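You operate a simulated robot arm through the tools that you are given. There is no shell and no other tool.

The job below is to be done with a simulated two-armed robot. You get a single attempt, and the scene is never put back.

TASK
Pump about 600 ml from the tub marked rinse through the wash hose into the jug.
Fine: jug with red handle; feed open before the pump starts, pump off before the feed shuts; wash valve shut, hose end back on its peg; spill nothing. Set down upright: hose end marked wash.
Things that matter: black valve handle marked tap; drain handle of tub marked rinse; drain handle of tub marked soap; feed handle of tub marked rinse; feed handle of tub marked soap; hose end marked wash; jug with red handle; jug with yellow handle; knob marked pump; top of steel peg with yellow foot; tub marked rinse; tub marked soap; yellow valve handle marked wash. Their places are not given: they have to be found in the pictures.

The check looks at the end state, three seconds after you hand in, the way a careful person would. Anything else that was tipped, shoved, dropped, spilled or broken makes it a failure.

THE ROBOT
Two 7-joint arms with three-finger grippers on one trunk that stands fixed in place. Base frame: the origin is at the foot of the trunk, x ahead of it, y to its left, z up; the work surface is at about z = 780. Readings come in mm, degrees, newtons and seconds.
The left shoulder is at [30, 124, 1108], the right one opposite. With the tool pointing down near the work surface each hand reaches from about 100 to 760 mm from the base axis, measured 20 degrees to its own side. Payload 2.2 kg a hand.
The TCP of each hand is the grasp point between the finger pads, 28 mm short of the fingertips. In the tool frame z runs along the fingers and y along their closing line. Largest opening 102 mm; the body of the gripper starts 71 mm behind the TCP.
Orientation is that of the tool frame in the base frame, as a unit quaternion [x, y, z, w]. With the fingers straight down and closing along the base's y, the tool's x points along the base's -x, its y along +y and its z along -z.

THE INTERFACE
- The arms move only by the tool nudge_tool. It takes "left_targets", "right_targets" or both (then of equal length, played together; a hand with none holds still); each is a list of rows, each a list of 7 numbers: the opening, from 0 (shut) to 1 (fully open), then the shift along the base's x, y, z in mm, then the turn, a rotation vector about the base's x, y, z in degrees. In form: [[gripper, tx, ty, tz, wx, wy, wz], ...]. A call has 1 to 20 rows; each row shifts and turns the commanded pose from where the row before left it. A row lasts 0.2 s, in which the tool goes at most 50 mm and 8.6 degrees; a call with a longer step from one row to the next is refused whole, and so is a gripper value outside its range. A pose out of reach is approached as far as the arm can. The call stops where the force on the tool passes 90 N (or 10 N more than at its start, if that is more) or the arm is blocked; 0.2 s more then pass. The fingers move at their own pace and stop on an object; they squeeze with about 25 N. The grip force told is the motor's: it shows also when the fingers shut on nothing. Time passes only in rows, and 0.2 s behind the last, so rows that do not move let the fingers close. It gives the time, the measured TCP pose, the force on the tool (base axes), the opening and the grip force at its end, in the units of the frame above (readings bear some noise), with the torque about the TCP (base axes, N m) and any sound that the robot's microphone picked up.
- Cameras (640 x 400 px; columns grow to the right, rows downward): "scene" is now at [34, 22.8, 1809.9]; the picture's right is [0.33, -0.94, 0.00], its down [-0.80, -0.28, -0.52] and it looks along [0.50, 0.17, -0.85] (base axes); focal length 321 px, centre (320, 200). "left" rides on the left gripper at [72, 38, -86] in its tool frame; the picture's right is [-0.46, 0.89, 0.00], its down [-0.60, -0.32, -0.73] and it looks along [-0.65, -0.34, 0.68] (tool axes); focal length 256 px, centre (320, 200). "right" rides on the right gripper at [69, 44, -86] in its tool frame; the picture's right is [-0.53, 0.84, 0.00], its down [-0.58, -0.36, -0.73] and it looks along [-0.62, -0.39, 0.68] (tool axes); focal length 256 px, centre (320, 200).
- camera(camera): a new picture of that camera. It takes no simulated time.
- slide_trunk(by): slides the trunk up (or, below 0, down) by that many mm; the arms and the scene camera ride with it, the base frame stays. It gives what a move gives, with no picture.
- head_to(pan, tilt): turns the head with the scene camera to pan (to the left, within 143 degrees either way) and tilt (down, from -29 to 69), counted from straight ahead of the robot. It gives what a move gives.
- pixel_to_xyz(camera, pixels): for up to 12 pixels [column, row] of the newest picture of that camera ("zoom" is the newest enlarged one), the place [x, y, z] in the base frame of the surface seen there, good to about 2 mm. It takes no simulated time.
- enlarge(camera, box): a new picture of the part [left, top, right, bottom] of that camera's present view, enlarged. It takes no simulated time.
- finish_job(): hands the job in; it is judged then, once.

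Unless the task says otherwise, let go and move clear before handing in.

The tools are called after ">>>" by a JSON object that holds its "api" and its "payload". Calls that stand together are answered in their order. nudge_tool: Moves the arms, as the interface text tells. Its arguments: {"type":"object","properties":{"left_targets":{"type":"array","items":{"type":"array","items":{"type":"number"}}},"right_targets":{"type":"array","items":{"type":"array","items":{"type":"number"}}}},"required":[]} The other tools are called the same way: slide_trunk (by) slides the trunk up or down; head_to (pan, tilt) turns the head that bears the scene camera; camera (camera) takes a picture; pixel_to_xyz (camera, pixels) gives the place of the surface under pixels of a picture; enlarge (camera, box) takes an enlarged picture of a part of a camera's view; finish_job () hands the job in.

At the start:

```text
time: 0.0
left_position: [431.1, 401.5, 1379.2]
left_orientation: [0.0, 1.0, 0.0, 0.0]
left_wrist_force: [0.4, 0.3, -0.3]
left_wrist_torque: [-0.02, 0.0, -0.01]
left_finger_gap: 102.0
left_grip_force: 0.1
right_position: [493.3, -26.3, 1353.2]
right_orientation: [0.0, 1.0, 0.0, 0.0]
right_wrist_force: [0.0, -1.0, 0.0]
right_wrist_torque: [0.0, -0.01, 0.0]
right_finger_gap: 102.0
right_grip_force: 0.0
trunk travel left (down, up): [-350.0, 190.0]
head pan, tilt: [19.4, 58.3]
```

scene: 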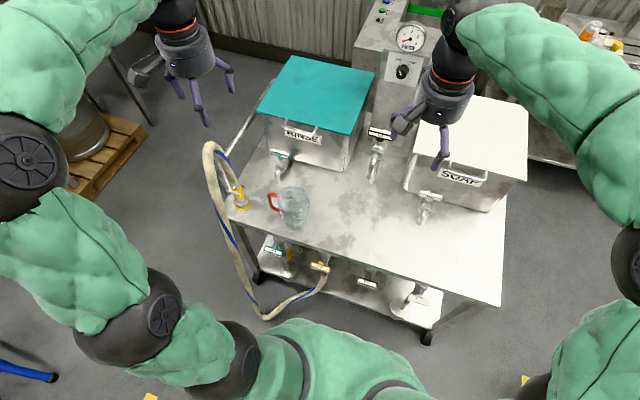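
right: 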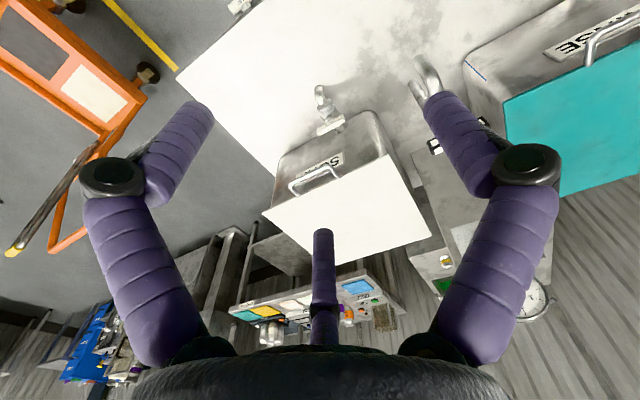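
left: 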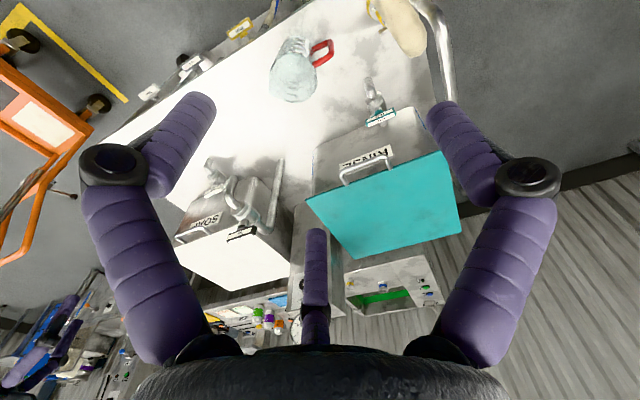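

The scene picture shows the rinse tub (teal lid, about (318,95)), the soap tub (470,150), a jug with a red handle at (290,205), the hose end on a peg near (240,195), and the pump panel near (405,70). I'll enlarge several parts to read the labels and handles.

>>> {"api": "enlarge", "payload": {"camera": "scene", "box": [180, 120, 340, 220]}}

>>> {"api": "enlarge", "payload": {"camera": "scene", "box": [200, 220, 460, 382]}}

>>> {"api": "enlarge", "payload": {"camera": "scene", "box": [340, 0, 480, 88]}}

>>> {"api": "enlarge", "payload": {"camera": "scene", "box": [340, 110, 520, 222]}}

```text
4.00 times, centred on (260, 170) of scene
```

zoom: 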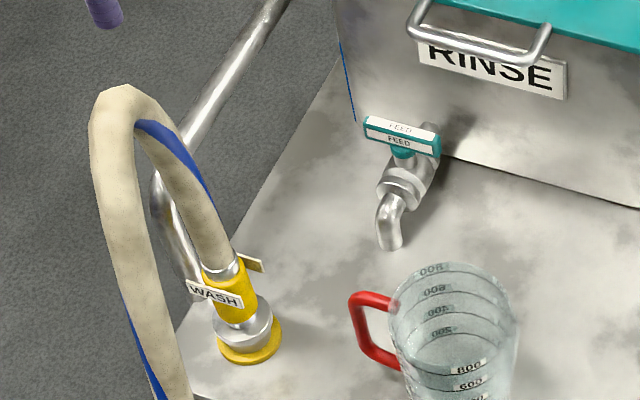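

```text
2.46 times, centred on (330, 301) of scene
```

zoom: 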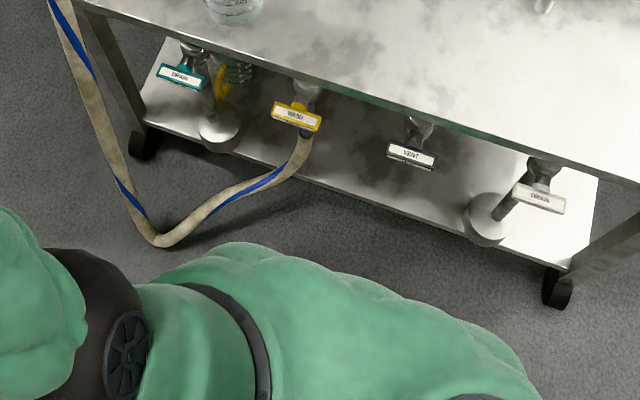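

```text
4.55 times, centred on (410, 44) of scene
```

zoom: 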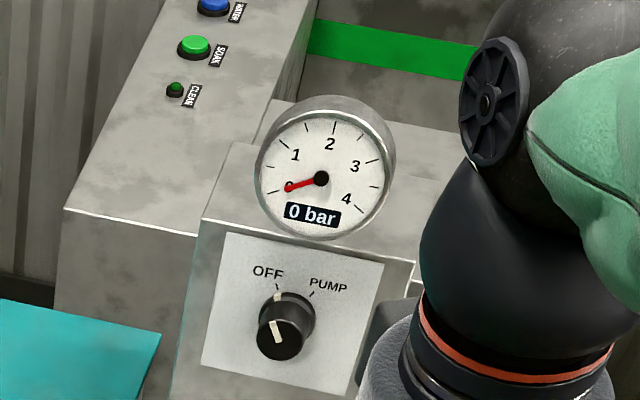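

```text
3.56 times, centred on (430, 166) of scene
```

zoom: 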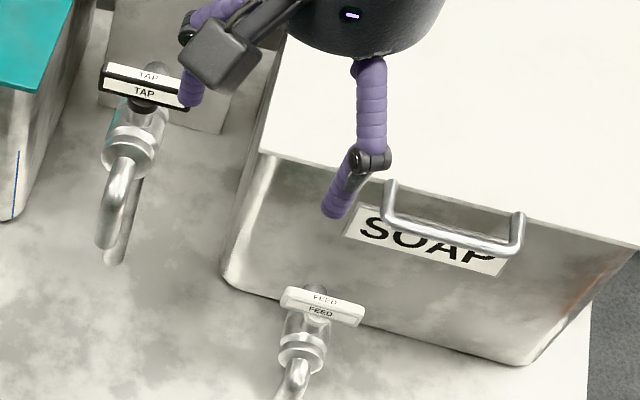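

The enlarged views show the teal FEED handle at scene ~(281,155), the black TAP at ~(378,133), the yellow WASH valve under the table at ~(320,266), the pump knob with OFF/PUMP marks at ~(402,72), and the gauge at 0 bar. I'll measure places for these things.

>>> {"api": "pixel_to_xyz", "payload": {"camera": "scene", "pixels": [[281, 154], [276, 178], [240, 187], [241, 207], [293, 195], [275, 203], [320, 266], [275, 250], [402, 72], [378, 134], [368, 282], [429, 195]]}}

>>> {"api": "camera", "payload": {"camera": "scene"}}

```text
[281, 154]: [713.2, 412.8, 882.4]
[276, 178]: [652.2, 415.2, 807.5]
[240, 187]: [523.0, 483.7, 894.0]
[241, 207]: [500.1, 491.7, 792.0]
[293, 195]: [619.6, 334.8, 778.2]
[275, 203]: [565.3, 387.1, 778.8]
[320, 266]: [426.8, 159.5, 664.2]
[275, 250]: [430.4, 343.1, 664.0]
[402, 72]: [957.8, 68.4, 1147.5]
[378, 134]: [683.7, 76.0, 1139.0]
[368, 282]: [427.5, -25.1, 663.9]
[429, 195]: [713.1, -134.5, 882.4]
```

```text
taken
```

scene: 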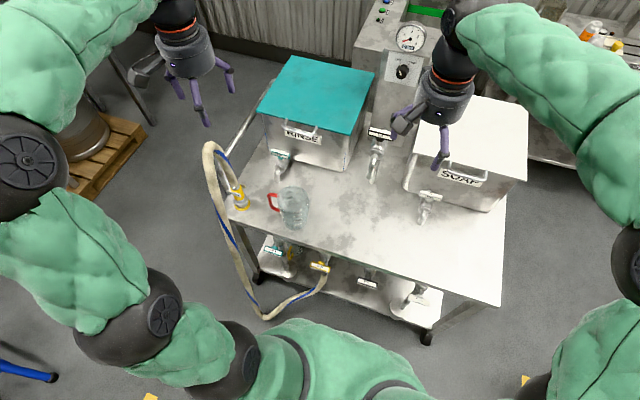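

The feed handle reads about (713,413,882), the wash valve (427,160,664) and the knob about (958,68,1147). I'll zoom in more closely on the hose end, peg and jug to get their geometry.

>>> {"api": "enlarge", "payload": {"camera": "scene", "box": [215, 165, 279, 205]}}

>>> {"api": "pixel_to_xyz", "payload": {"camera": "zoom", "pixels": [[190, 230], [240, 260], [270, 270], [230, 350], [330, 250], [250, 150], [200, 130], [250, 320]]}}

```text
10.00 times, centred on (247, 185) of scene
```

zoom: 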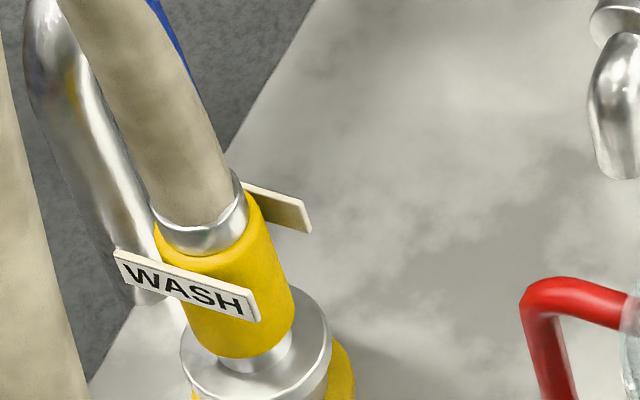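

```text
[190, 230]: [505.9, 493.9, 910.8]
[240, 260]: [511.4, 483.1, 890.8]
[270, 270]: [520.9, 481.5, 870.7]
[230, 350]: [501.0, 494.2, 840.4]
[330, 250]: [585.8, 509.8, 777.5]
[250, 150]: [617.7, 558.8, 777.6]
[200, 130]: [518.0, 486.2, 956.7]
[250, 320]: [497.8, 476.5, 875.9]
```

The hose end is a yellow collar with tag plates at x≈495–525, y≈485–495, z≈840–905. I'll zoom lower to see the peg foot and the jug.

>>> {"api": "enlarge", "payload": {"camera": "scene", "box": [225, 180, 289, 220]}}

>>> {"api": "pixel_to_xyz", "payload": {"camera": "zoom", "pixels": [[170, 200], [130, 240], [210, 220], [200, 275], [120, 290], [160, 160], [440, 140], [465, 270], [540, 330], [255, 245], [160, 240], [90, 220]]}}

>>> {"api": "enlarge", "payload": {"camera": "scene", "box": [262, 175, 326, 235]}}

>>> {"api": "pixel_to_xyz", "payload": {"camera": "zoom", "pixels": [[80, 190], [110, 270], [180, 330], [150, 180], [220, 110], [380, 110], [300, 130], [450, 200], [300, 300], [440, 480], [250, 430], [340, 350]]}}

```text
10.00 times, centred on (257, 200) of scene
```

zoom: 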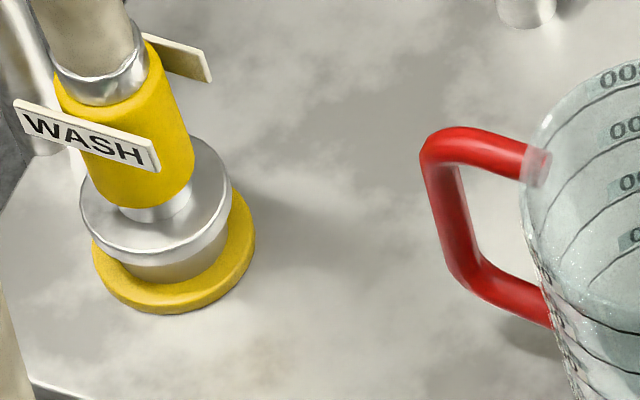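

```text
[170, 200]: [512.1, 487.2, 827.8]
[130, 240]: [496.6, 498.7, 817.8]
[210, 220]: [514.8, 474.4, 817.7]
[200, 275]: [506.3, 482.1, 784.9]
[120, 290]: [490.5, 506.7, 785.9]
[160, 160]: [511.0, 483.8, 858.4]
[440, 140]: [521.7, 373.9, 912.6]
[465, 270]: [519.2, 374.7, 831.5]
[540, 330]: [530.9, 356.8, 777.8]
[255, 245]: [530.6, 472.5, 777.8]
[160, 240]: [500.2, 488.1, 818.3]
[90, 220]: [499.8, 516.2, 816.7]
```

```text
6.67 times, centred on (294, 205) of scene
```

zoom: 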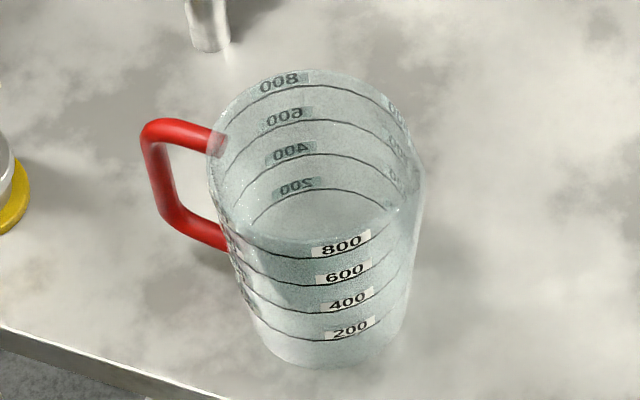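

```text
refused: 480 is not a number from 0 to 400
```

The hose end's nozzle stands in a steel cup (flange at z≈818) with a yellow foot. I'll measure the jug from its graduation labels and handle.

>>> {"api": "pixel_to_xyz", "payload": {"camera": "zoom", "pixels": [[155, 165], [165, 130], [200, 235], [345, 243], [345, 272], [350, 302], [350, 330], [278, 84], [285, 118], [290, 152], [298, 188], [215, 145]]}}

>>> {"api": "pixel_to_xyz", "payload": {"camera": "zoom", "pixels": [[300, 70], [210, 160], [420, 170], [310, 250], [230, 100], [370, 90], [400, 300], [330, 370], [400, 120]]}}

```text
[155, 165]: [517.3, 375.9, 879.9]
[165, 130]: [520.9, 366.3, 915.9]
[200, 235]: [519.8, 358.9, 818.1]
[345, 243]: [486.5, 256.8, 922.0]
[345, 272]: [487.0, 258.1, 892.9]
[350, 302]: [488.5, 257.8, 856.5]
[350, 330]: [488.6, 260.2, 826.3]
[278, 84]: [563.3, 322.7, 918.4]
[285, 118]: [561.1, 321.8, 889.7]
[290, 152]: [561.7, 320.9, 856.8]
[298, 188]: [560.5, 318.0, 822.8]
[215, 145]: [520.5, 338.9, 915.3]
```

```text
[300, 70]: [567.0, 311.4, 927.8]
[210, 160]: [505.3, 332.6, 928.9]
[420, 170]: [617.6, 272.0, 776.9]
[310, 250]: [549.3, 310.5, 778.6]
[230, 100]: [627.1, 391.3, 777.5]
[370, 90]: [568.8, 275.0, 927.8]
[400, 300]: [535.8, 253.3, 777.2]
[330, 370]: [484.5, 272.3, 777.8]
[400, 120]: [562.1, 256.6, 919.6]
```

The jug is centred near (525,290) with its rim at z≈929, the 600 mark at z≈891 and the handle on the +y side near (520,372). Next I'll map the hose arch, table edges, and knob panel.

>>> {"api": "pixel_to_xyz", "payload": {"camera": "scene", "pixels": [[210, 148], [213, 160], [228, 170], [208, 180], [222, 230], [240, 265], [265, 315], [300, 297], [322, 275], [440, 345], [230, 215], [400, 268]]}}

>>> {"api": "enlarge", "payload": {"camera": "scene", "box": [370, 40, 434, 80]}}

>>> {"api": "pixel_to_xyz", "payload": {"camera": "zoom", "pixels": [[180, 200], [400, 200], [180, 370], [350, 390], [300, 340], [330, 290], [290, 320], [345, 335], [300, 230], [320, 255]]}}

```text
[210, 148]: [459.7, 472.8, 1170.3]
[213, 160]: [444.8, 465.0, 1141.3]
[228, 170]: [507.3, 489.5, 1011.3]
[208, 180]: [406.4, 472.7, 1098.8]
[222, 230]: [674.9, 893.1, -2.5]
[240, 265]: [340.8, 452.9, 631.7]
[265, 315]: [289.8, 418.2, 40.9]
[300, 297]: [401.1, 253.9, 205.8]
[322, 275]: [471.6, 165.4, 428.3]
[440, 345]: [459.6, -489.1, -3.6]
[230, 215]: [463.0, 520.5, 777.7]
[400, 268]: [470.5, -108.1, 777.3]
```

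```text
10.00 times, centred on (402, 60) of scene
```

zoom: 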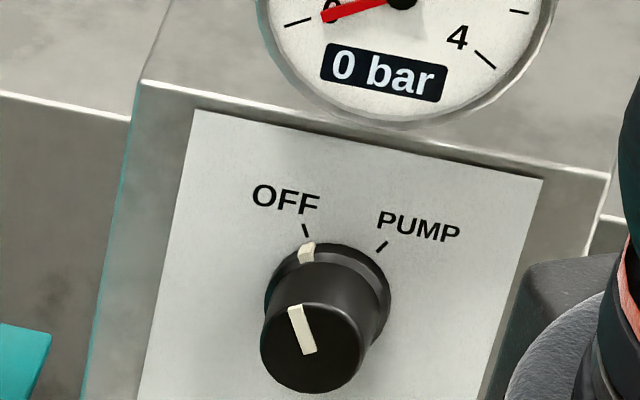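

```text
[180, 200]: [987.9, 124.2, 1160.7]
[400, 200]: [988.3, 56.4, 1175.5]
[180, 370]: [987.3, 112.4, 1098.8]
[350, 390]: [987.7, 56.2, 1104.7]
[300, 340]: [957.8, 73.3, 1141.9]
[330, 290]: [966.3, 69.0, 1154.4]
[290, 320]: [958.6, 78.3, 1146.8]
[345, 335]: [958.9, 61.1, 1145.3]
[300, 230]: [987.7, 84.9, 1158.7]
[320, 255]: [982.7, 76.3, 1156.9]
```

The pump knob is a stubby knob on a vertical panel (panel x≈988, knob face x≈958, centre y≈70, z≈1143), set at OFF. I'll bring the right hand's camera down in front of the table to inspect the valves under it.

>>> {"api": "nudge_tool", "payload": {"right_targets": [[1, -17.5, 10.2, -41.2, 0, 0, 5.8], [1, -17.5, 10.2, -41.2, 0, 0, 5.8], [1, -17.5, 10.2, -41.2, 0, 0, 5.8], [1, -17.5, 10.2, -41.2, 0, 0, 5.8], [1, -17.5, 10.2, -41.2, 0, 0, 5.8], [1, -17.5, 10.2, -41.2, 0, 0, 5.8], [1, -17.5, 10.2, -41.2, 0, 0, 5.8], [1, -17.5, 10.2, -41.2, 0, 0, 5.8], [1, -17.5, 10.2, -41.2, 0, 0, 5.8], [1, -17.5, 10.2, -41.2, 0, 0, 5.8], [1, -17.5, 10.2, -41.2, 0, 0, 5.8]]}}

>>> {"api": "camera", "payload": {"camera": "right"}}

>>> {"api": "camera", "payload": {"camera": "scene"}}

```text
time: 2.4
left_position: [431.0, 401.3, 1380.8]
left_orientation: [0.0, 1.0, 0.0, 0.001]
left_wrist_force: [-0.4, 0.5, -1.1]
left_wrist_torque: [-0.09, 0.0, -0.02]
left_finger_gap: 102.2
left_grip_force: 0.1
right_position: [300.4, 83.4, 898.8]
right_orientation: [-0.529, 0.849, 0.001, 0.0]
right_wrist_force: [0.6, -0.2, -0.2]
right_wrist_torque: [-0.01, 0.03, -0.04]
right_finger_gap: 101.8
right_grip_force: 0.1
trunk travel left (down, up): [-350.0, 190.0]
head pan, tilt: [19.4, 58.3]
```

```text
taken
```

right: 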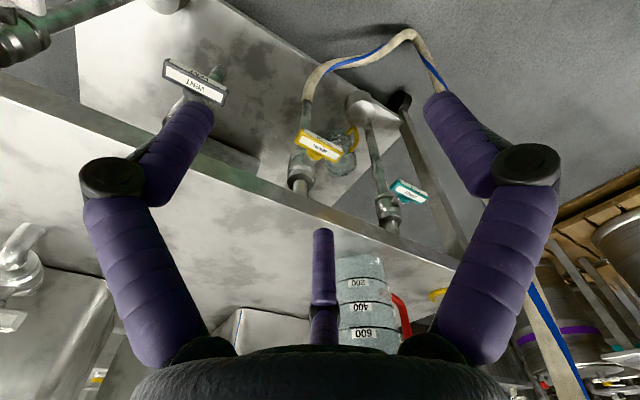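

```text
taken
```

scene: 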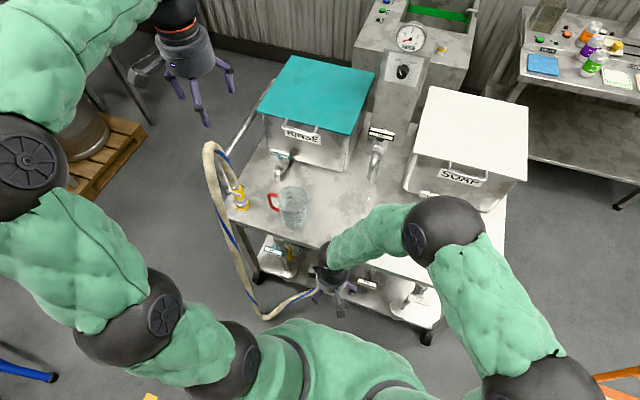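

The right camera (upside-down view) shows the yellow WASH handle at (318,145), VENT at (195,80) and the teal DRAIN at (405,190). I'll zoom in and measure the wash valve.

>>> {"api": "enlarge", "payload": {"camera": "right", "box": [254, 90, 382, 210]}}

>>> {"api": "pixel_to_xyz", "payload": {"camera": "right", "pixels": [[318, 146], [300, 138], [340, 157], [302, 165], [296, 185], [318, 158], [195, 80], [407, 190], [300, 240], [150, 140]]}}

```text
3.33 times, centred on (318, 150) of right
```

zoom: 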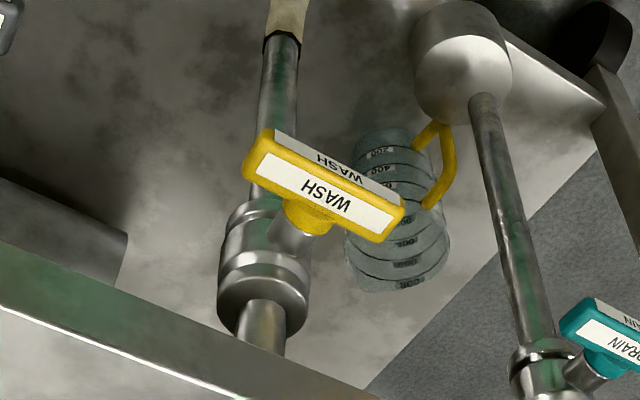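

```text
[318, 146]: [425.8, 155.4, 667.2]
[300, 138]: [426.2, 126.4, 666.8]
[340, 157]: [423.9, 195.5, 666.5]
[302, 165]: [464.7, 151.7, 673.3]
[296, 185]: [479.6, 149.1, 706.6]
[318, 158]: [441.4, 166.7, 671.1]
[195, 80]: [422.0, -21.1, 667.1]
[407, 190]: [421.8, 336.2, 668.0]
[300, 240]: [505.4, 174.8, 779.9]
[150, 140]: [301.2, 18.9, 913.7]
```

The wash valve sits on a vertical pipe with its stem pointing toward me; the bar lies across the pipe (y≈120–197, z≈667, x≈425), so it is shut. Next I'll shift the left hand out of the way and bring the right camera over the jug to inspect the rinse feed handle.

>>> {"api": "nudge_tool", "payload": {"left_targets": [[1, -16, 24, 8, 0, 0, 0], [1, -16, 24, 8, 0, 0, 0], [1, -16, 24, 8, 0, 0, 0], [1, -16, 24, 8, 0, 0, 0], [1, -16, 24, 8, 0, 0, 0]], "right_targets": [[1, 0, 0, 40, 0, 0, 0], [1, 0, 0, 40, 0, 0, 0], [1, 0, 0, 40, 0, 0, 0], [1, 0, 0, 40, 0, 0, 0], [1, 0, 0, 10, 0, 0, 0]]}}

>>> {"api": "nudge_tool", "payload": {"right_targets": [[1, 28, 30, 0, 0, 0, 0], [1, 28, 30, 0, 0, 0, 0], [1, 28, 30, 0, 0, 0, 0], [1, 28, 30, 0, 0, 0, 0], [1, 28, 30, 0, 0, 0, 0], [1, 28, 30, 0, 0, 0, 0]]}}

>>> {"api": "camera", "payload": {"camera": "right"}}

>>> {"api": "camera", "payload": {"camera": "scene"}}

```text
time: 3.6
left_position: [348.2, 520.7, 1419.7]
left_orientation: [0.001, 1.0, 0.0, 0.001]
left_wrist_force: [-0.6, 0.4, -0.6]
left_wrist_torque: [0.02, 0.0, 0.0]
left_finger_gap: 102.0
left_grip_force: 0.0
right_position: [301.1, 85.9, 1069.2]
right_orientation: [-0.528, 0.849, 0.0, 0.0]
right_wrist_force: [-0.7, 0.2, -0.1]
right_wrist_torque: [0.01, 0.0, 0.0]
right_finger_gap: 101.9
right_grip_force: 0.1
trunk travel left (down, up): [-350.0, 190.0]
head pan, tilt: [19.4, 58.3]
```

```text
time: 5.0
left_position: [352.0, 520.3, 1419.2]
left_orientation: [0.0, 1.0, -0.001, -0.001]
left_wrist_force: [0.0, -0.5, -1.2]
left_wrist_torque: [0.03, 0.04, 0.01]
left_finger_gap: 102.1
left_grip_force: 0.0
right_position: [469.9, 266.7, 1069.3]
right_orientation: [-0.528, 0.849, -0.001, -0.001]
right_wrist_force: [-0.2, 0.2, 0.3]
right_wrist_torque: [0.0, 0.04, 0.02]
right_finger_gap: 102.0
right_grip_force: 0.1
trunk travel left (down, up): [-350.0, 190.0]
head pan, tilt: [19.4, 58.3]
```

```text
taken
```

right: 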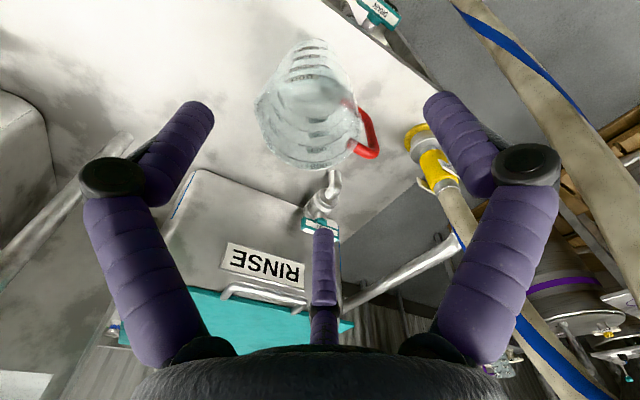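

```text
taken
```

scene: 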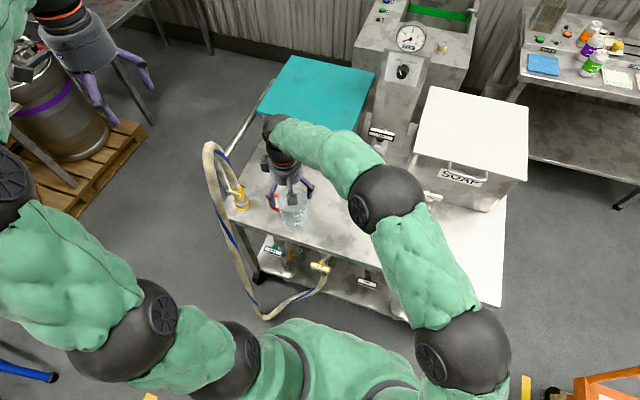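

The feed valve shows at (325,205) of the right picture behind the palm stub, and the wash hose end at (432,165). I'll zoom in on both.

>>> {"api": "enlarge", "payload": {"camera": "right", "box": [280, 160, 376, 250]}}

>>> {"api": "enlarge", "payload": {"camera": "right", "box": [384, 110, 480, 200]}}

>>> {"api": "enlarge", "payload": {"camera": "right", "box": [240, 30, 400, 180]}}

```text
4.44 times, centred on (328, 205) of right
```

zoom: 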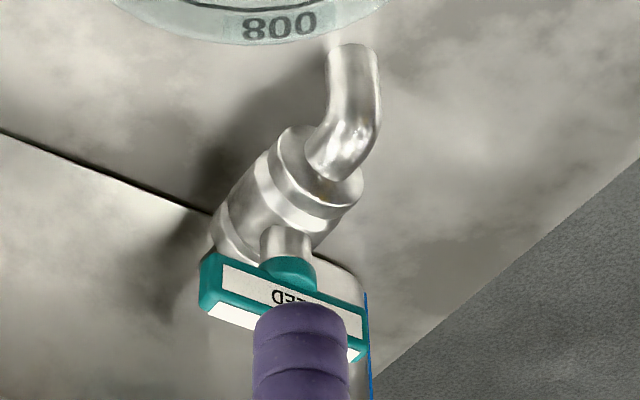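

```text
4.44 times, centred on (432, 155) of right
```

zoom: 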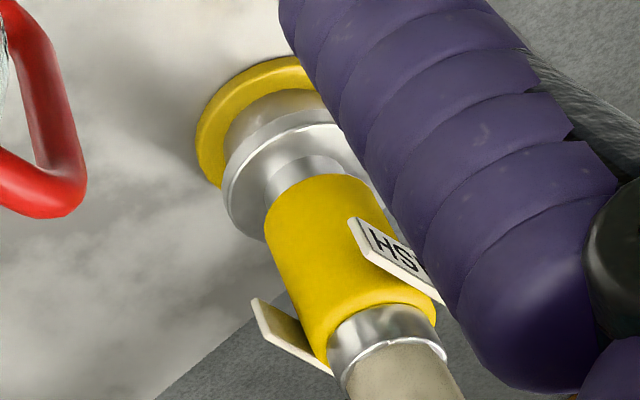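

```text
2.67 times, centred on (320, 105) of right
```

zoom: 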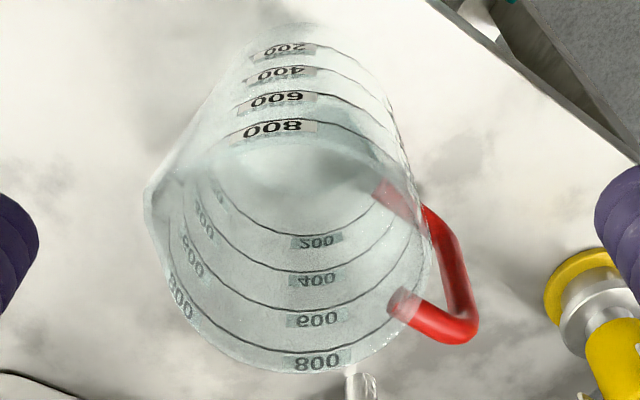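

The jug is clear with its lip toward −y; the feed valve has a vertical stem with the bar across the flow (shut). I'll measure the feed handle bar's ends and the spout.

>>> {"api": "enlarge", "payload": {"camera": "right", "box": [280, 160, 376, 220]}}

>>> {"api": "pixel_to_xyz", "payload": {"camera": "zoom", "pixels": [[208, 290], [232, 280], [280, 300], [290, 270], [290, 240], [355, 80], [355, 50], [350, 120], [260, 200], [320, 160], [360, 345], [215, 310]]}}

```text
6.67 times, centred on (328, 190) of right
```

zoom: 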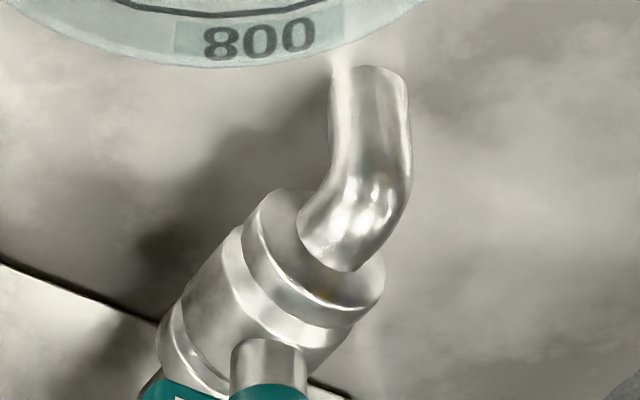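

```text
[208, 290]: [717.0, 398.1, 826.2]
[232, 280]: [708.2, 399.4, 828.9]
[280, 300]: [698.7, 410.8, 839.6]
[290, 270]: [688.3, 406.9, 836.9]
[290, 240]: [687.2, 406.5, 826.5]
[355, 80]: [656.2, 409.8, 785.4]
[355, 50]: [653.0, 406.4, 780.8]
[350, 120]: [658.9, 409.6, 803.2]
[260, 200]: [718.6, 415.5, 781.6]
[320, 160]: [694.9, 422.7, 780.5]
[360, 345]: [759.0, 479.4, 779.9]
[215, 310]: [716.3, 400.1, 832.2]
```

The spout runs down into the table (z≈781), so it is plumbed, not an open outlet. I'll measure the handle bar, tub front and tub grip clearances from the scene camera by moving the right hand back out of the way.

>>> {"api": "nudge_tool", "payload": {"right_targets": [[1, -28, -30, 0, 0, 0, 0], [1, -28, -30, 0, 0, 0, 0], [1, -28, -30, 0, 0, 0, 0], [1, -28, -30, 0, 0, 0, 0], [1, -20, -40, 0, 0, 0, 0], [1, 0, -45, 0, 0, 0, 0]]}}

>>> {"api": "enlarge", "payload": {"camera": "scene", "box": [258, 115, 338, 165]}}

>>> {"api": "pixel_to_xyz", "payload": {"camera": "zoom", "pixels": [[110, 300], [190, 300], [250, 325], [120, 275], [250, 305], [230, 130], [340, 160], [440, 150], [230, 200], [150, 200], [520, 320], [300, 60]]}}

```text
time: 6.4
left_position: [351.5, 519.9, 1420.9]
left_orientation: [-0.001, 1.0, 0.001, 0.0]
left_wrist_force: [-0.4, -0.9, 0.1]
left_wrist_torque: [0.01, 0.02, -0.01]
left_finger_gap: 102.2
left_grip_force: 0.0
right_position: [335.5, 57.4, 1067.5]
right_orientation: [-0.528, 0.849, 0.001, 0.0]
right_wrist_force: [-0.1, -0.9, -0.1]
right_wrist_torque: [0.02, 0.02, 0.0]
right_finger_gap: 102.1
right_grip_force: 0.1
trunk travel left (down, up): [-350.0, 190.0]
head pan, tilt: [19.4, 58.3]
```

```text
8.00 times, centred on (298, 140) of scene
```

zoom: 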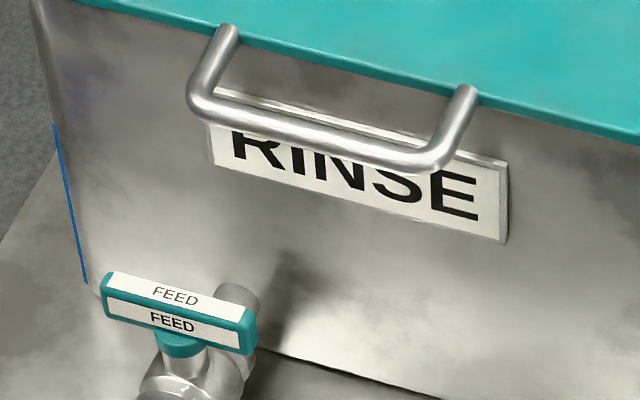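

```text
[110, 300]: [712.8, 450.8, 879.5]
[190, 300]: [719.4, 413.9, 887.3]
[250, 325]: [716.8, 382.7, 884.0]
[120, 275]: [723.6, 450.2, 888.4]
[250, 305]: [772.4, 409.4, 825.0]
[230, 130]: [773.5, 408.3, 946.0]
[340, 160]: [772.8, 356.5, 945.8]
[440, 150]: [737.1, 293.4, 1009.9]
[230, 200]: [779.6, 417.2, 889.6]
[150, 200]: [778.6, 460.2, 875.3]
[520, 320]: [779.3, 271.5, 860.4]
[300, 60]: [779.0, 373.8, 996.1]
```

The feed bar is centred near (719,416), z≈874–888, 60 mm in front of the tub face (x≈779), with the tub's grip loop near x≈737, z≈1010. I'll check lid heights and the knob tick marks, since next I want to test the right arm's reach to the pump knob.

>>> {"api": "pixel_to_xyz", "payload": {"camera": "zoom", "pixels": [[195, 100], [205, 60], [225, 35], [300, 130], [462, 100], [175, 345], [170, 325], [245, 340], [105, 285], [180, 320]]}}

>>> {"api": "pixel_to_xyz", "payload": {"camera": "scene", "pixels": [[318, 95], [300, 62], [268, 112], [372, 75], [470, 130], [430, 92], [522, 110], [416, 150], [378, 134], [400, 90], [411, 36]]}}

>>> {"api": "enlarge", "payload": {"camera": "scene", "box": [384, 50, 424, 90]}}

```text
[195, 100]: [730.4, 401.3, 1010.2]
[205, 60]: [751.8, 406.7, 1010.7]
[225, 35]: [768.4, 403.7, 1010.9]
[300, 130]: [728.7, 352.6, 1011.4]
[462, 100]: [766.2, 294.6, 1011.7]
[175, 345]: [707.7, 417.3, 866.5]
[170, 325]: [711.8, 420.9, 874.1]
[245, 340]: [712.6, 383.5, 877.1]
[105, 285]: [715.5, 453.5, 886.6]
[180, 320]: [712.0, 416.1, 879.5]
```

```text
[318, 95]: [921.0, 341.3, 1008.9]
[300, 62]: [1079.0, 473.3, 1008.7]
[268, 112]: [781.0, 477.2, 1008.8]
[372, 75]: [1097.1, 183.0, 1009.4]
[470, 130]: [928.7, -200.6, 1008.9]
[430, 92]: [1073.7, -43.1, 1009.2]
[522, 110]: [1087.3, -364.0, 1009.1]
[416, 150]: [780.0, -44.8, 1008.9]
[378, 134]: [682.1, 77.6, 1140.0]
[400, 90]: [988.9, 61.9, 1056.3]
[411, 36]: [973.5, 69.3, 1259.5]
```

```text
10.00 times, centred on (404, 70) of scene
```

zoom: 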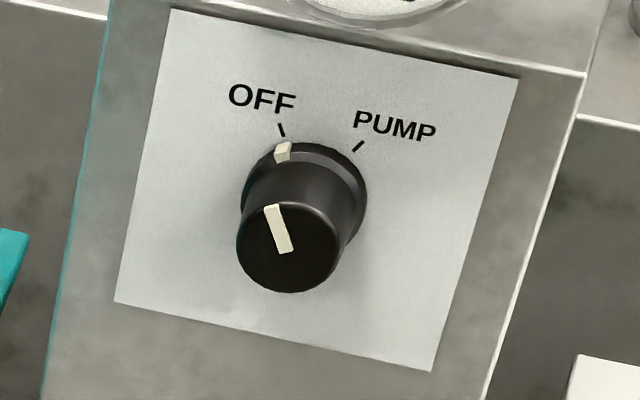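

The tub lids are at z≈1009, but the TAP handle reads z≈1140 at x≈682, y≈77, which sits right in front of the pump knob. I'll measure the tap's shape before planning the reach.

>>> {"api": "pixel_to_xyz", "payload": {"camera": "zoom", "pixels": [[282, 130], [358, 146], [283, 152], [270, 210], [288, 248], [240, 240], [336, 240], [290, 285], [360, 190], [330, 155], [250, 180]]}}

>>> {"api": "enlarge", "payload": {"camera": "scene", "box": [350, 120, 410, 190]}}

>>> {"api": "pixel_to_xyz", "payload": {"camera": "scene", "pixels": [[378, 130], [370, 131], [388, 137], [377, 142], [374, 150], [372, 160], [371, 170], [371, 178], [376, 155], [371, 182]]}}

```text
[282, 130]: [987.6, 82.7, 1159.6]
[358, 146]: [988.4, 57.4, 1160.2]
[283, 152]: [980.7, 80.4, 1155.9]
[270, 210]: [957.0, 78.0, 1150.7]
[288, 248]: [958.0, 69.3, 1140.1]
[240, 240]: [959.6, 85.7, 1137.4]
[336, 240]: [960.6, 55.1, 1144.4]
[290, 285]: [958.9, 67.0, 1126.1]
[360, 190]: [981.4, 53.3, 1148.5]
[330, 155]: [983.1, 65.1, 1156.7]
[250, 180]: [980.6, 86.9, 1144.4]
```

```text
5.71 times, centred on (380, 155) of scene
```

zoom: 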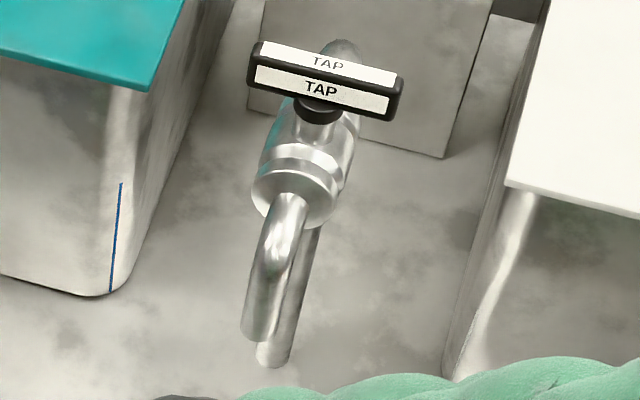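

```text
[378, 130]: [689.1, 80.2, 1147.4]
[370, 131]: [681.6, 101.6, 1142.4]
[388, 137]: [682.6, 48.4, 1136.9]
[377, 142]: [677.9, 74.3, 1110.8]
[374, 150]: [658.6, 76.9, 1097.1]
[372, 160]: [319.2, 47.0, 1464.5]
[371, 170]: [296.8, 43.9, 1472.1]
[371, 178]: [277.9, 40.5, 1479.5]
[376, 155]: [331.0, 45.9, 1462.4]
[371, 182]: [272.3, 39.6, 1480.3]
```

Those last lower points were read off an older picture in which the arm stood in the way. I'll take a fresh scene picture and re-measure the tap and its pipe.

>>> {"api": "camera", "payload": {"camera": "scene"}}

>>> {"api": "pixel_to_xyz", "payload": {"camera": "scene", "pixels": [[383, 127], [374, 150], [371, 158], [369, 166], [368, 175], [372, 178], [373, 168], [382, 145], [384, 140], [366, 132], [391, 138], [380, 143]]}}

>>> {"api": "enlarge", "payload": {"camera": "scene", "box": [340, 60, 436, 120]}}

```text
taken
```

scene: 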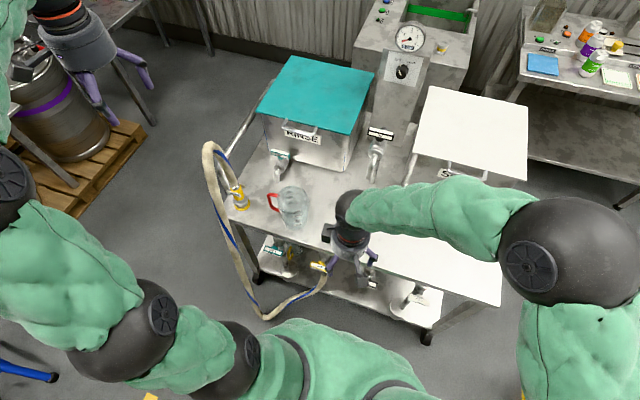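

```text
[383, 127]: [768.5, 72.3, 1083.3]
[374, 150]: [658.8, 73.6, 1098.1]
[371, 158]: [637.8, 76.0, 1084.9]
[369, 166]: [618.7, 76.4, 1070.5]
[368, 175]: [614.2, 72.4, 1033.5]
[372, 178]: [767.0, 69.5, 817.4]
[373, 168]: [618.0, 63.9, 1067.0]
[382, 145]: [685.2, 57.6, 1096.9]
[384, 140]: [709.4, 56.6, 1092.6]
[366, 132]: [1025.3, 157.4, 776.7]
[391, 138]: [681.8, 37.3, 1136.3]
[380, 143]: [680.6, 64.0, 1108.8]
```

```text
6.67 times, centred on (388, 90) of scene
```

zoom: 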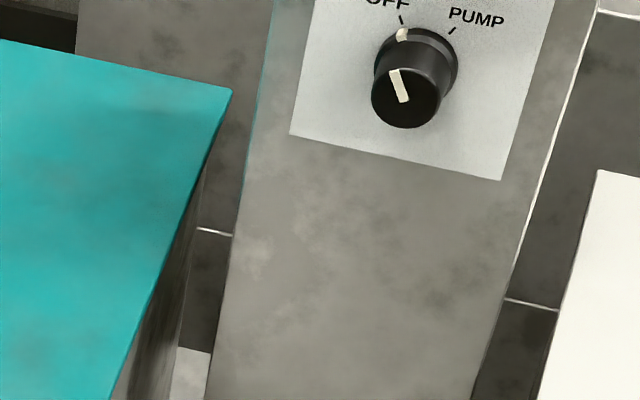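

The tap is a tall structure (riser x≈768, handle at x≈683, z≈1140), so the right hand must come to the knob from its right side or above. Now I'll measure the tags and collar of the hose end to plan the grasp.

>>> {"api": "enlarge", "payload": {"camera": "scene", "box": [224, 178, 256, 210]}}

>>> {"api": "pixel_to_xyz", "payload": {"camera": "zoom", "pixels": [[190, 100], [320, 150], [200, 120], [318, 175], [255, 120], [270, 90], [360, 60], [395, 90], [330, 210], [290, 235], [360, 200], [300, 60]]}}

>>> {"api": "enlarge", "payload": {"camera": "left", "box": [320, 0, 448, 80]}}

```text
12.50 times, centred on (240, 194) of scene
```

zoom: 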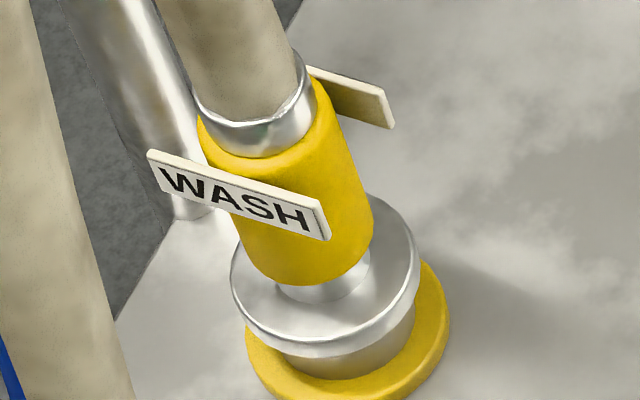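

```text
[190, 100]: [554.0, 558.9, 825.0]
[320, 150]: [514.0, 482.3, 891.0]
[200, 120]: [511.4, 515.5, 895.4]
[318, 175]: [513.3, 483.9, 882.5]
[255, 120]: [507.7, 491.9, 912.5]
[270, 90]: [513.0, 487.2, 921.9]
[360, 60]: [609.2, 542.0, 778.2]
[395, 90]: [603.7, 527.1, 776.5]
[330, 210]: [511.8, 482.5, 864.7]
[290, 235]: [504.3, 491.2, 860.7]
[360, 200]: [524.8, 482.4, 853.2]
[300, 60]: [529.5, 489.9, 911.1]
```

```text
5.00 times, centred on (384, 40) of left
```

zoom: 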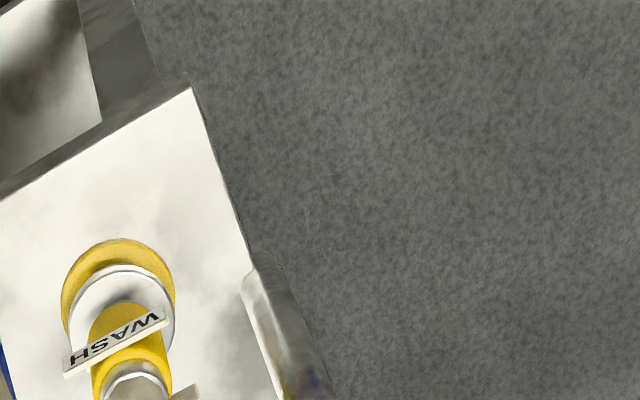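

I'll query the tag plates directly in the newest scene zoom, re-taking it first.

>>> {"api": "enlarge", "payload": {"camera": "scene", "box": [224, 178, 256, 210]}}

>>> {"api": "pixel_to_xyz", "payload": {"camera": "zoom", "pixels": [[152, 158], [165, 185], [235, 185], [240, 208], [318, 210], [324, 234], [330, 82], [385, 105], [378, 92], [355, 100], [300, 200], [210, 140]]}}

>>> {"api": "pixel_to_xyz", "payload": {"camera": "zoom", "pixels": [[300, 150], [340, 200], [350, 240], [280, 270], [330, 285], [260, 290], [390, 240], [400, 270], [430, 310], [300, 345], [275, 115], [220, 115]]}}

```text
12.50 times, centred on (240, 194) of scene
```

zoom: 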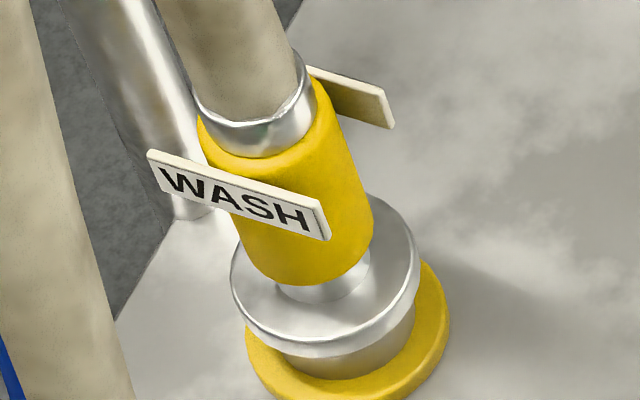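

```text
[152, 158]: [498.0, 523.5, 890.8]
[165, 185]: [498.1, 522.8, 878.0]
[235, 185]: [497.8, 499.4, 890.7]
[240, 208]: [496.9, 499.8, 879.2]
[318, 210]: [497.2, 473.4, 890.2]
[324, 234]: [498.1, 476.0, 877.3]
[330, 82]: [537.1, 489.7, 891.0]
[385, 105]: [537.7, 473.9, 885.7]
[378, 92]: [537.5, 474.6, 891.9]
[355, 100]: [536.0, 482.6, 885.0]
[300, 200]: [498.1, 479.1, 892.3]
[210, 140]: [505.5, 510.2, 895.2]
```

```text
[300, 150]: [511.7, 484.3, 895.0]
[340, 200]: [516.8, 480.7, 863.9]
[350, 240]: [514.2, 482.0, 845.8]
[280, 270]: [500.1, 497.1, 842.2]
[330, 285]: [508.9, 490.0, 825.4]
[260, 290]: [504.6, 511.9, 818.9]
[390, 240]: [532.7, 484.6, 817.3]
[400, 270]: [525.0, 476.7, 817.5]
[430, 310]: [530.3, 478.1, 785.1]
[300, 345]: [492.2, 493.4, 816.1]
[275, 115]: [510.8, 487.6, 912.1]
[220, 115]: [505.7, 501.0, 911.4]
```

The hose end is centred at about (517.5, 498.5): flat WASH tags at x≈497.5 and 537.5 (z 877–892), collar z 842–895, cup flange z≈817. I'll check the steel rail at the table's left side, because I may grip the tags from that side, away from the jug.

>>> {"api": "enlarge", "payload": {"camera": "scene", "box": [200, 90, 296, 210]}}

>>> {"api": "pixel_to_xyz", "payload": {"camera": "zoom", "pixels": [[340, 100], [300, 180], [270, 235], [263, 260], [285, 300], [305, 320], [220, 190], [215, 220], [250, 260], [280, 290], [230, 300], [240, 380]]}}

```text
3.33 times, centred on (248, 150) of scene
```

zoom: 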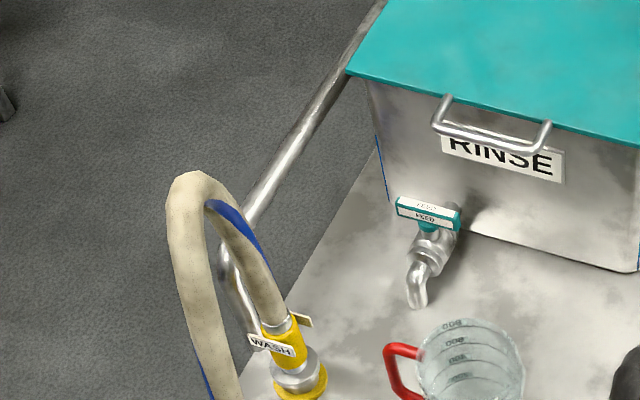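

```text
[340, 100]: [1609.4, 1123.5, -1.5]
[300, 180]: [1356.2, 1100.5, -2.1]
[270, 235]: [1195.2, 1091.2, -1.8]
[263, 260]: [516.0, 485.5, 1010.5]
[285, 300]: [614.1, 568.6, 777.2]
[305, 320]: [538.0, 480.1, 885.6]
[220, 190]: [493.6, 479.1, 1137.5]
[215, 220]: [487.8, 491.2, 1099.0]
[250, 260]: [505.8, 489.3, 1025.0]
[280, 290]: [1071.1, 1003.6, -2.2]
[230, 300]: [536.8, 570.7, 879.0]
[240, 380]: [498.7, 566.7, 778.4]
```

I'll sample points right on the rail and along the hose arch.

>>> {"api": "pixel_to_xyz", "payload": {"camera": "zoom", "pixels": [[345, 60], [310, 120], [280, 165], [250, 212], [226, 258], [240, 295], [250, 325], [180, 200], [195, 178], [240, 225], [195, 300], [215, 370]]}}

>>> {"api": "pixel_to_xyz", "payload": {"camera": "scene", "pixels": [[206, 158], [209, 190], [216, 212], [228, 240], [236, 260], [248, 285], [262, 308], [280, 306], [310, 290], [324, 277]]}}

```text
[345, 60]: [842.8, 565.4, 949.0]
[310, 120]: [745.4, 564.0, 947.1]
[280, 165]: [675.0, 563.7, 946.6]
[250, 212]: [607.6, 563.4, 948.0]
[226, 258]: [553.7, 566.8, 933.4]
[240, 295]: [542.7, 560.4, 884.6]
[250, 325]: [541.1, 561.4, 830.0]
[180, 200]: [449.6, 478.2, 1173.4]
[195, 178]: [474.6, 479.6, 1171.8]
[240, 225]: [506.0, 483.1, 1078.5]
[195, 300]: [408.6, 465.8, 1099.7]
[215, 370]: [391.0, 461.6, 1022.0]
```

```text
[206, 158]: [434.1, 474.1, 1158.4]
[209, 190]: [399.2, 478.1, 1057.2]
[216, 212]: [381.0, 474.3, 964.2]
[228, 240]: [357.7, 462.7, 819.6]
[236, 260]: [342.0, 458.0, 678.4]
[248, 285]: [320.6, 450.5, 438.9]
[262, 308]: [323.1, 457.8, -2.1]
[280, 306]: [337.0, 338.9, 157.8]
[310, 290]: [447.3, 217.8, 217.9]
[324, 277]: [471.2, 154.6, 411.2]
```

The rail runs along y≈565, z≈947 right next to the peg, so I'd rather take the hose end from the −y side, pitched 45°, closing on the tags. First I'll test whether the right arm reaches the pump knob, coming from above and right of the tap.

>>> {"api": "nudge_tool", "payload": {"right_targets": [[1, 20.6, -9.6, 23.4, 0, 0, -8], [1, 20.6, -9.6, 23.4, 0, 0, -8], [1, 20.6, -9.6, 23.4, 0, 0, -8], [1, 20.6, -9.6, 23.4, 0, 0, -8], [1, 20.6, -9.6, 23.4, 0, 0, -8], [1, 20.6, -9.6, 23.4, 0, 0, -8], [1, 20.6, -9.6, 23.4, 0, 0, -8], [1, 20.6, -9.6, 23.4, 0, 0, -8]]}}

>>> {"api": "nudge_tool", "payload": {"right_targets": [[1, 29.7, 4.5, 0, 2.84, -7.38, -1.64], [1, 29.7, 4.5, 0, 2.84, -7.38, -1.64], [1, 29.7, 4.5, 0, 2.84, -7.38, -1.64], [1, 29.7, 4.5, 0, 2.84, -7.38, -1.64], [1, 29.7, 4.5, 0, 2.84, -7.38, -1.64], [1, 29.7, 4.5, 0, 2.84, -7.38, -1.64], [1, 29.7, 4.5, 0, 2.84, -7.38, -1.64], [1, 29.7, 4.5, 0, 2.84, -7.38, -1.64]]}}

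>>> {"api": "camera", "payload": {"camera": "scene"}}

>>> {"api": "camera", "payload": {"camera": "right"}}

```text
time: 8.2
left_position: [350.8, 519.5, 1419.2]
left_orientation: [0.0, 1.0, 0.0, 0.0]
left_wrist_force: [0.3, 0.0, -0.5]
left_wrist_torque: [0.02, 0.02, 0.01]
left_finger_gap: 102.0
left_grip_force: 0.0
right_position: [505.4, -11.3, 1258.3]
right_orientation: [0.003, 1.0, 0.0, 0.0]
right_wrist_force: [-0.5, -0.3, -0.1]
right_wrist_torque: [-0.02, -0.01, 0.0]
right_finger_gap: 102.1
right_grip_force: 0.0
trunk travel left (down, up): [-350.0, 190.0]
head pan, tilt: [19.4, 58.3]
```

```text
time: 10.0
left_position: [351.2, 520.3, 1419.0]
left_orientation: [0.0, 1.0, 0.0, -0.001]
left_wrist_force: [0.4, 0.7, -0.2]
left_wrist_torque: [-0.02, 0.0, -0.02]
left_finger_gap: 101.9
left_grip_force: 0.0
right_position: [741.6, 20.0, 1258.3]
right_orientation: [0.111, 0.845, 0.189, 0.489]
right_wrist_force: [1.0, -0.1, 0.1]
right_wrist_torque: [-0.01, 0.07, 0.02]
right_finger_gap: 102.2
right_grip_force: 0.1
trunk travel left (down, up): [-350.0, 190.0]
head pan, tilt: [19.4, 58.3]
```

```text
taken
```

scene: 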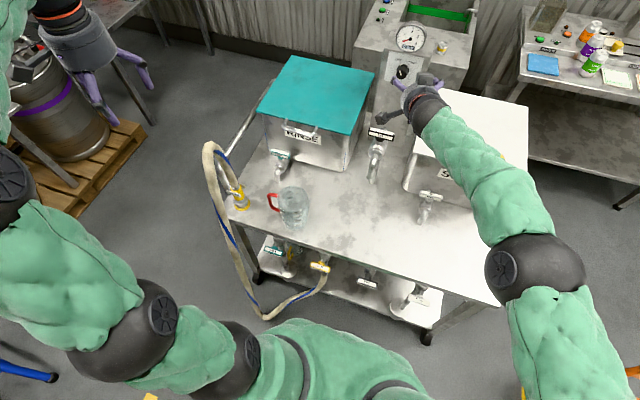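

```text
taken
```

right: 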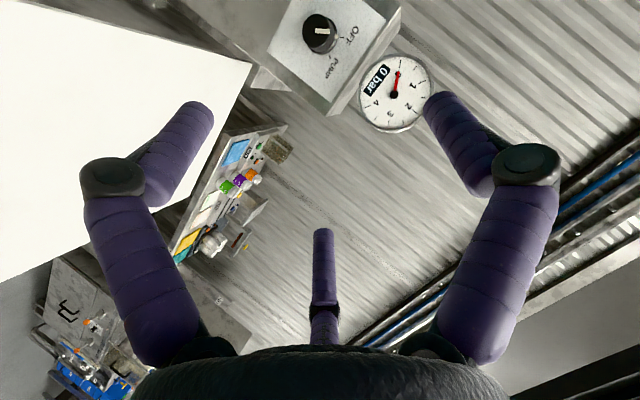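

The right arm passed over without trouble and the knob is visible at (320,35) in the right picture, still at OFF. I'll advance to a pre-grasp position 100 mm short of the knob.

>>> {"api": "nudge_tool", "payload": {"right_targets": [[1, 31.5, 7, -18, 0, 0, 0], [1, 31.5, 7, -18, 0, 0, 0], [1, 31.5, 7, -18, 0, 0, 0], [1, 31.5, 7, -18, 0, 0, 0], [1, 0, 0, 0, 0, 0, 0]]}}

>>> {"api": "camera", "payload": {"camera": "right"}}

>>> {"api": "camera", "payload": {"camera": "scene"}}

```text
time: 11.2
left_position: [347.6, 521.5, 1420.4]
left_orientation: [0.0, 1.0, 0.0, 0.001]
left_wrist_force: [-0.2, 0.1, -0.3]
left_wrist_torque: [0.03, 0.0, -0.01]
left_finger_gap: 101.8
left_grip_force: 0.1
right_position: [862.2, 48.5, 1184.9]
right_orientation: [0.109, 0.844, 0.19, 0.489]
right_wrist_force: [0.2, -0.4, -0.3]
right_wrist_torque: [-0.01, -0.01, -0.02]
right_finger_gap: 102.2
right_grip_force: 0.0
trunk travel left (down, up): [-350.0, 190.0]
head pan, tilt: [19.4, 58.3]
```

```text
taken
```

right: 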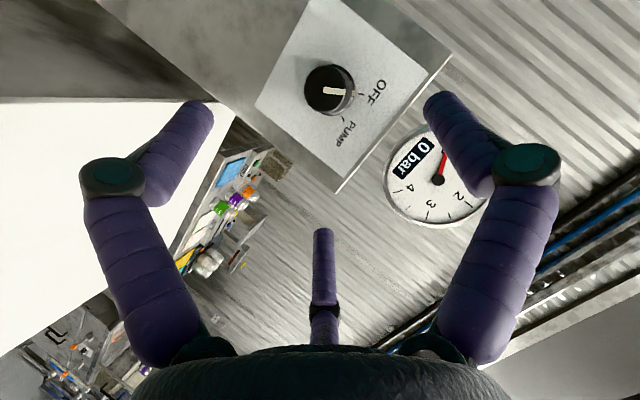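

```text
taken
```

scene: 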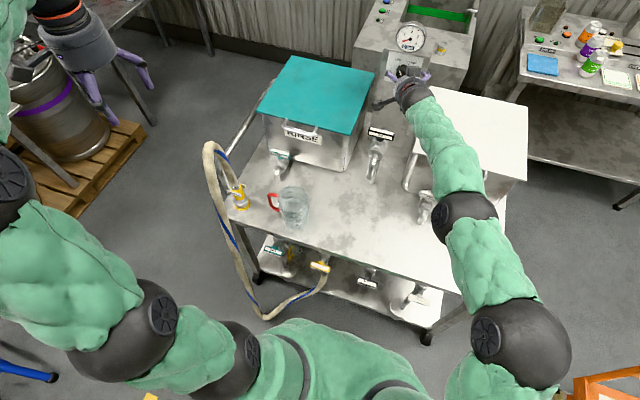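

The knob is at (328,90) in the right picture, clear between the fingers' plane. I'll measure it from this closer camera.

>>> {"api": "enlarge", "payload": {"camera": "right", "box": [270, 40, 398, 150]}}

>>> {"api": "pixel_to_xyz", "payload": {"camera": "right", "pixels": [[326, 91], [310, 91], [343, 91], [326, 75], [327, 107], [350, 88], [348, 105], [362, 95], [350, 118], [290, 110]]}}

```text
3.64 times, centred on (334, 95) of right
```

zoom: 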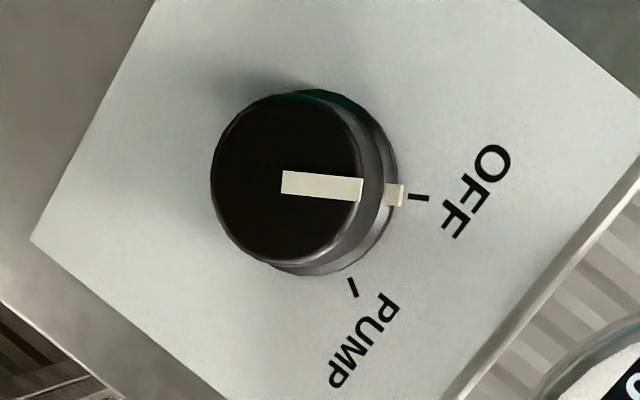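

```text
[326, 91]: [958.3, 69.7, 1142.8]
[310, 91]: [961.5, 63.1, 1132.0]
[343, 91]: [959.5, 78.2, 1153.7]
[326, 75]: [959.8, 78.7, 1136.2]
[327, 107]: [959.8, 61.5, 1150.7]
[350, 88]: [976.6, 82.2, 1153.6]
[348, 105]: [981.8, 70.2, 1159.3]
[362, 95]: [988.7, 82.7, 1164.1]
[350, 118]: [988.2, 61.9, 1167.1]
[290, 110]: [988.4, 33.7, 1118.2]
```

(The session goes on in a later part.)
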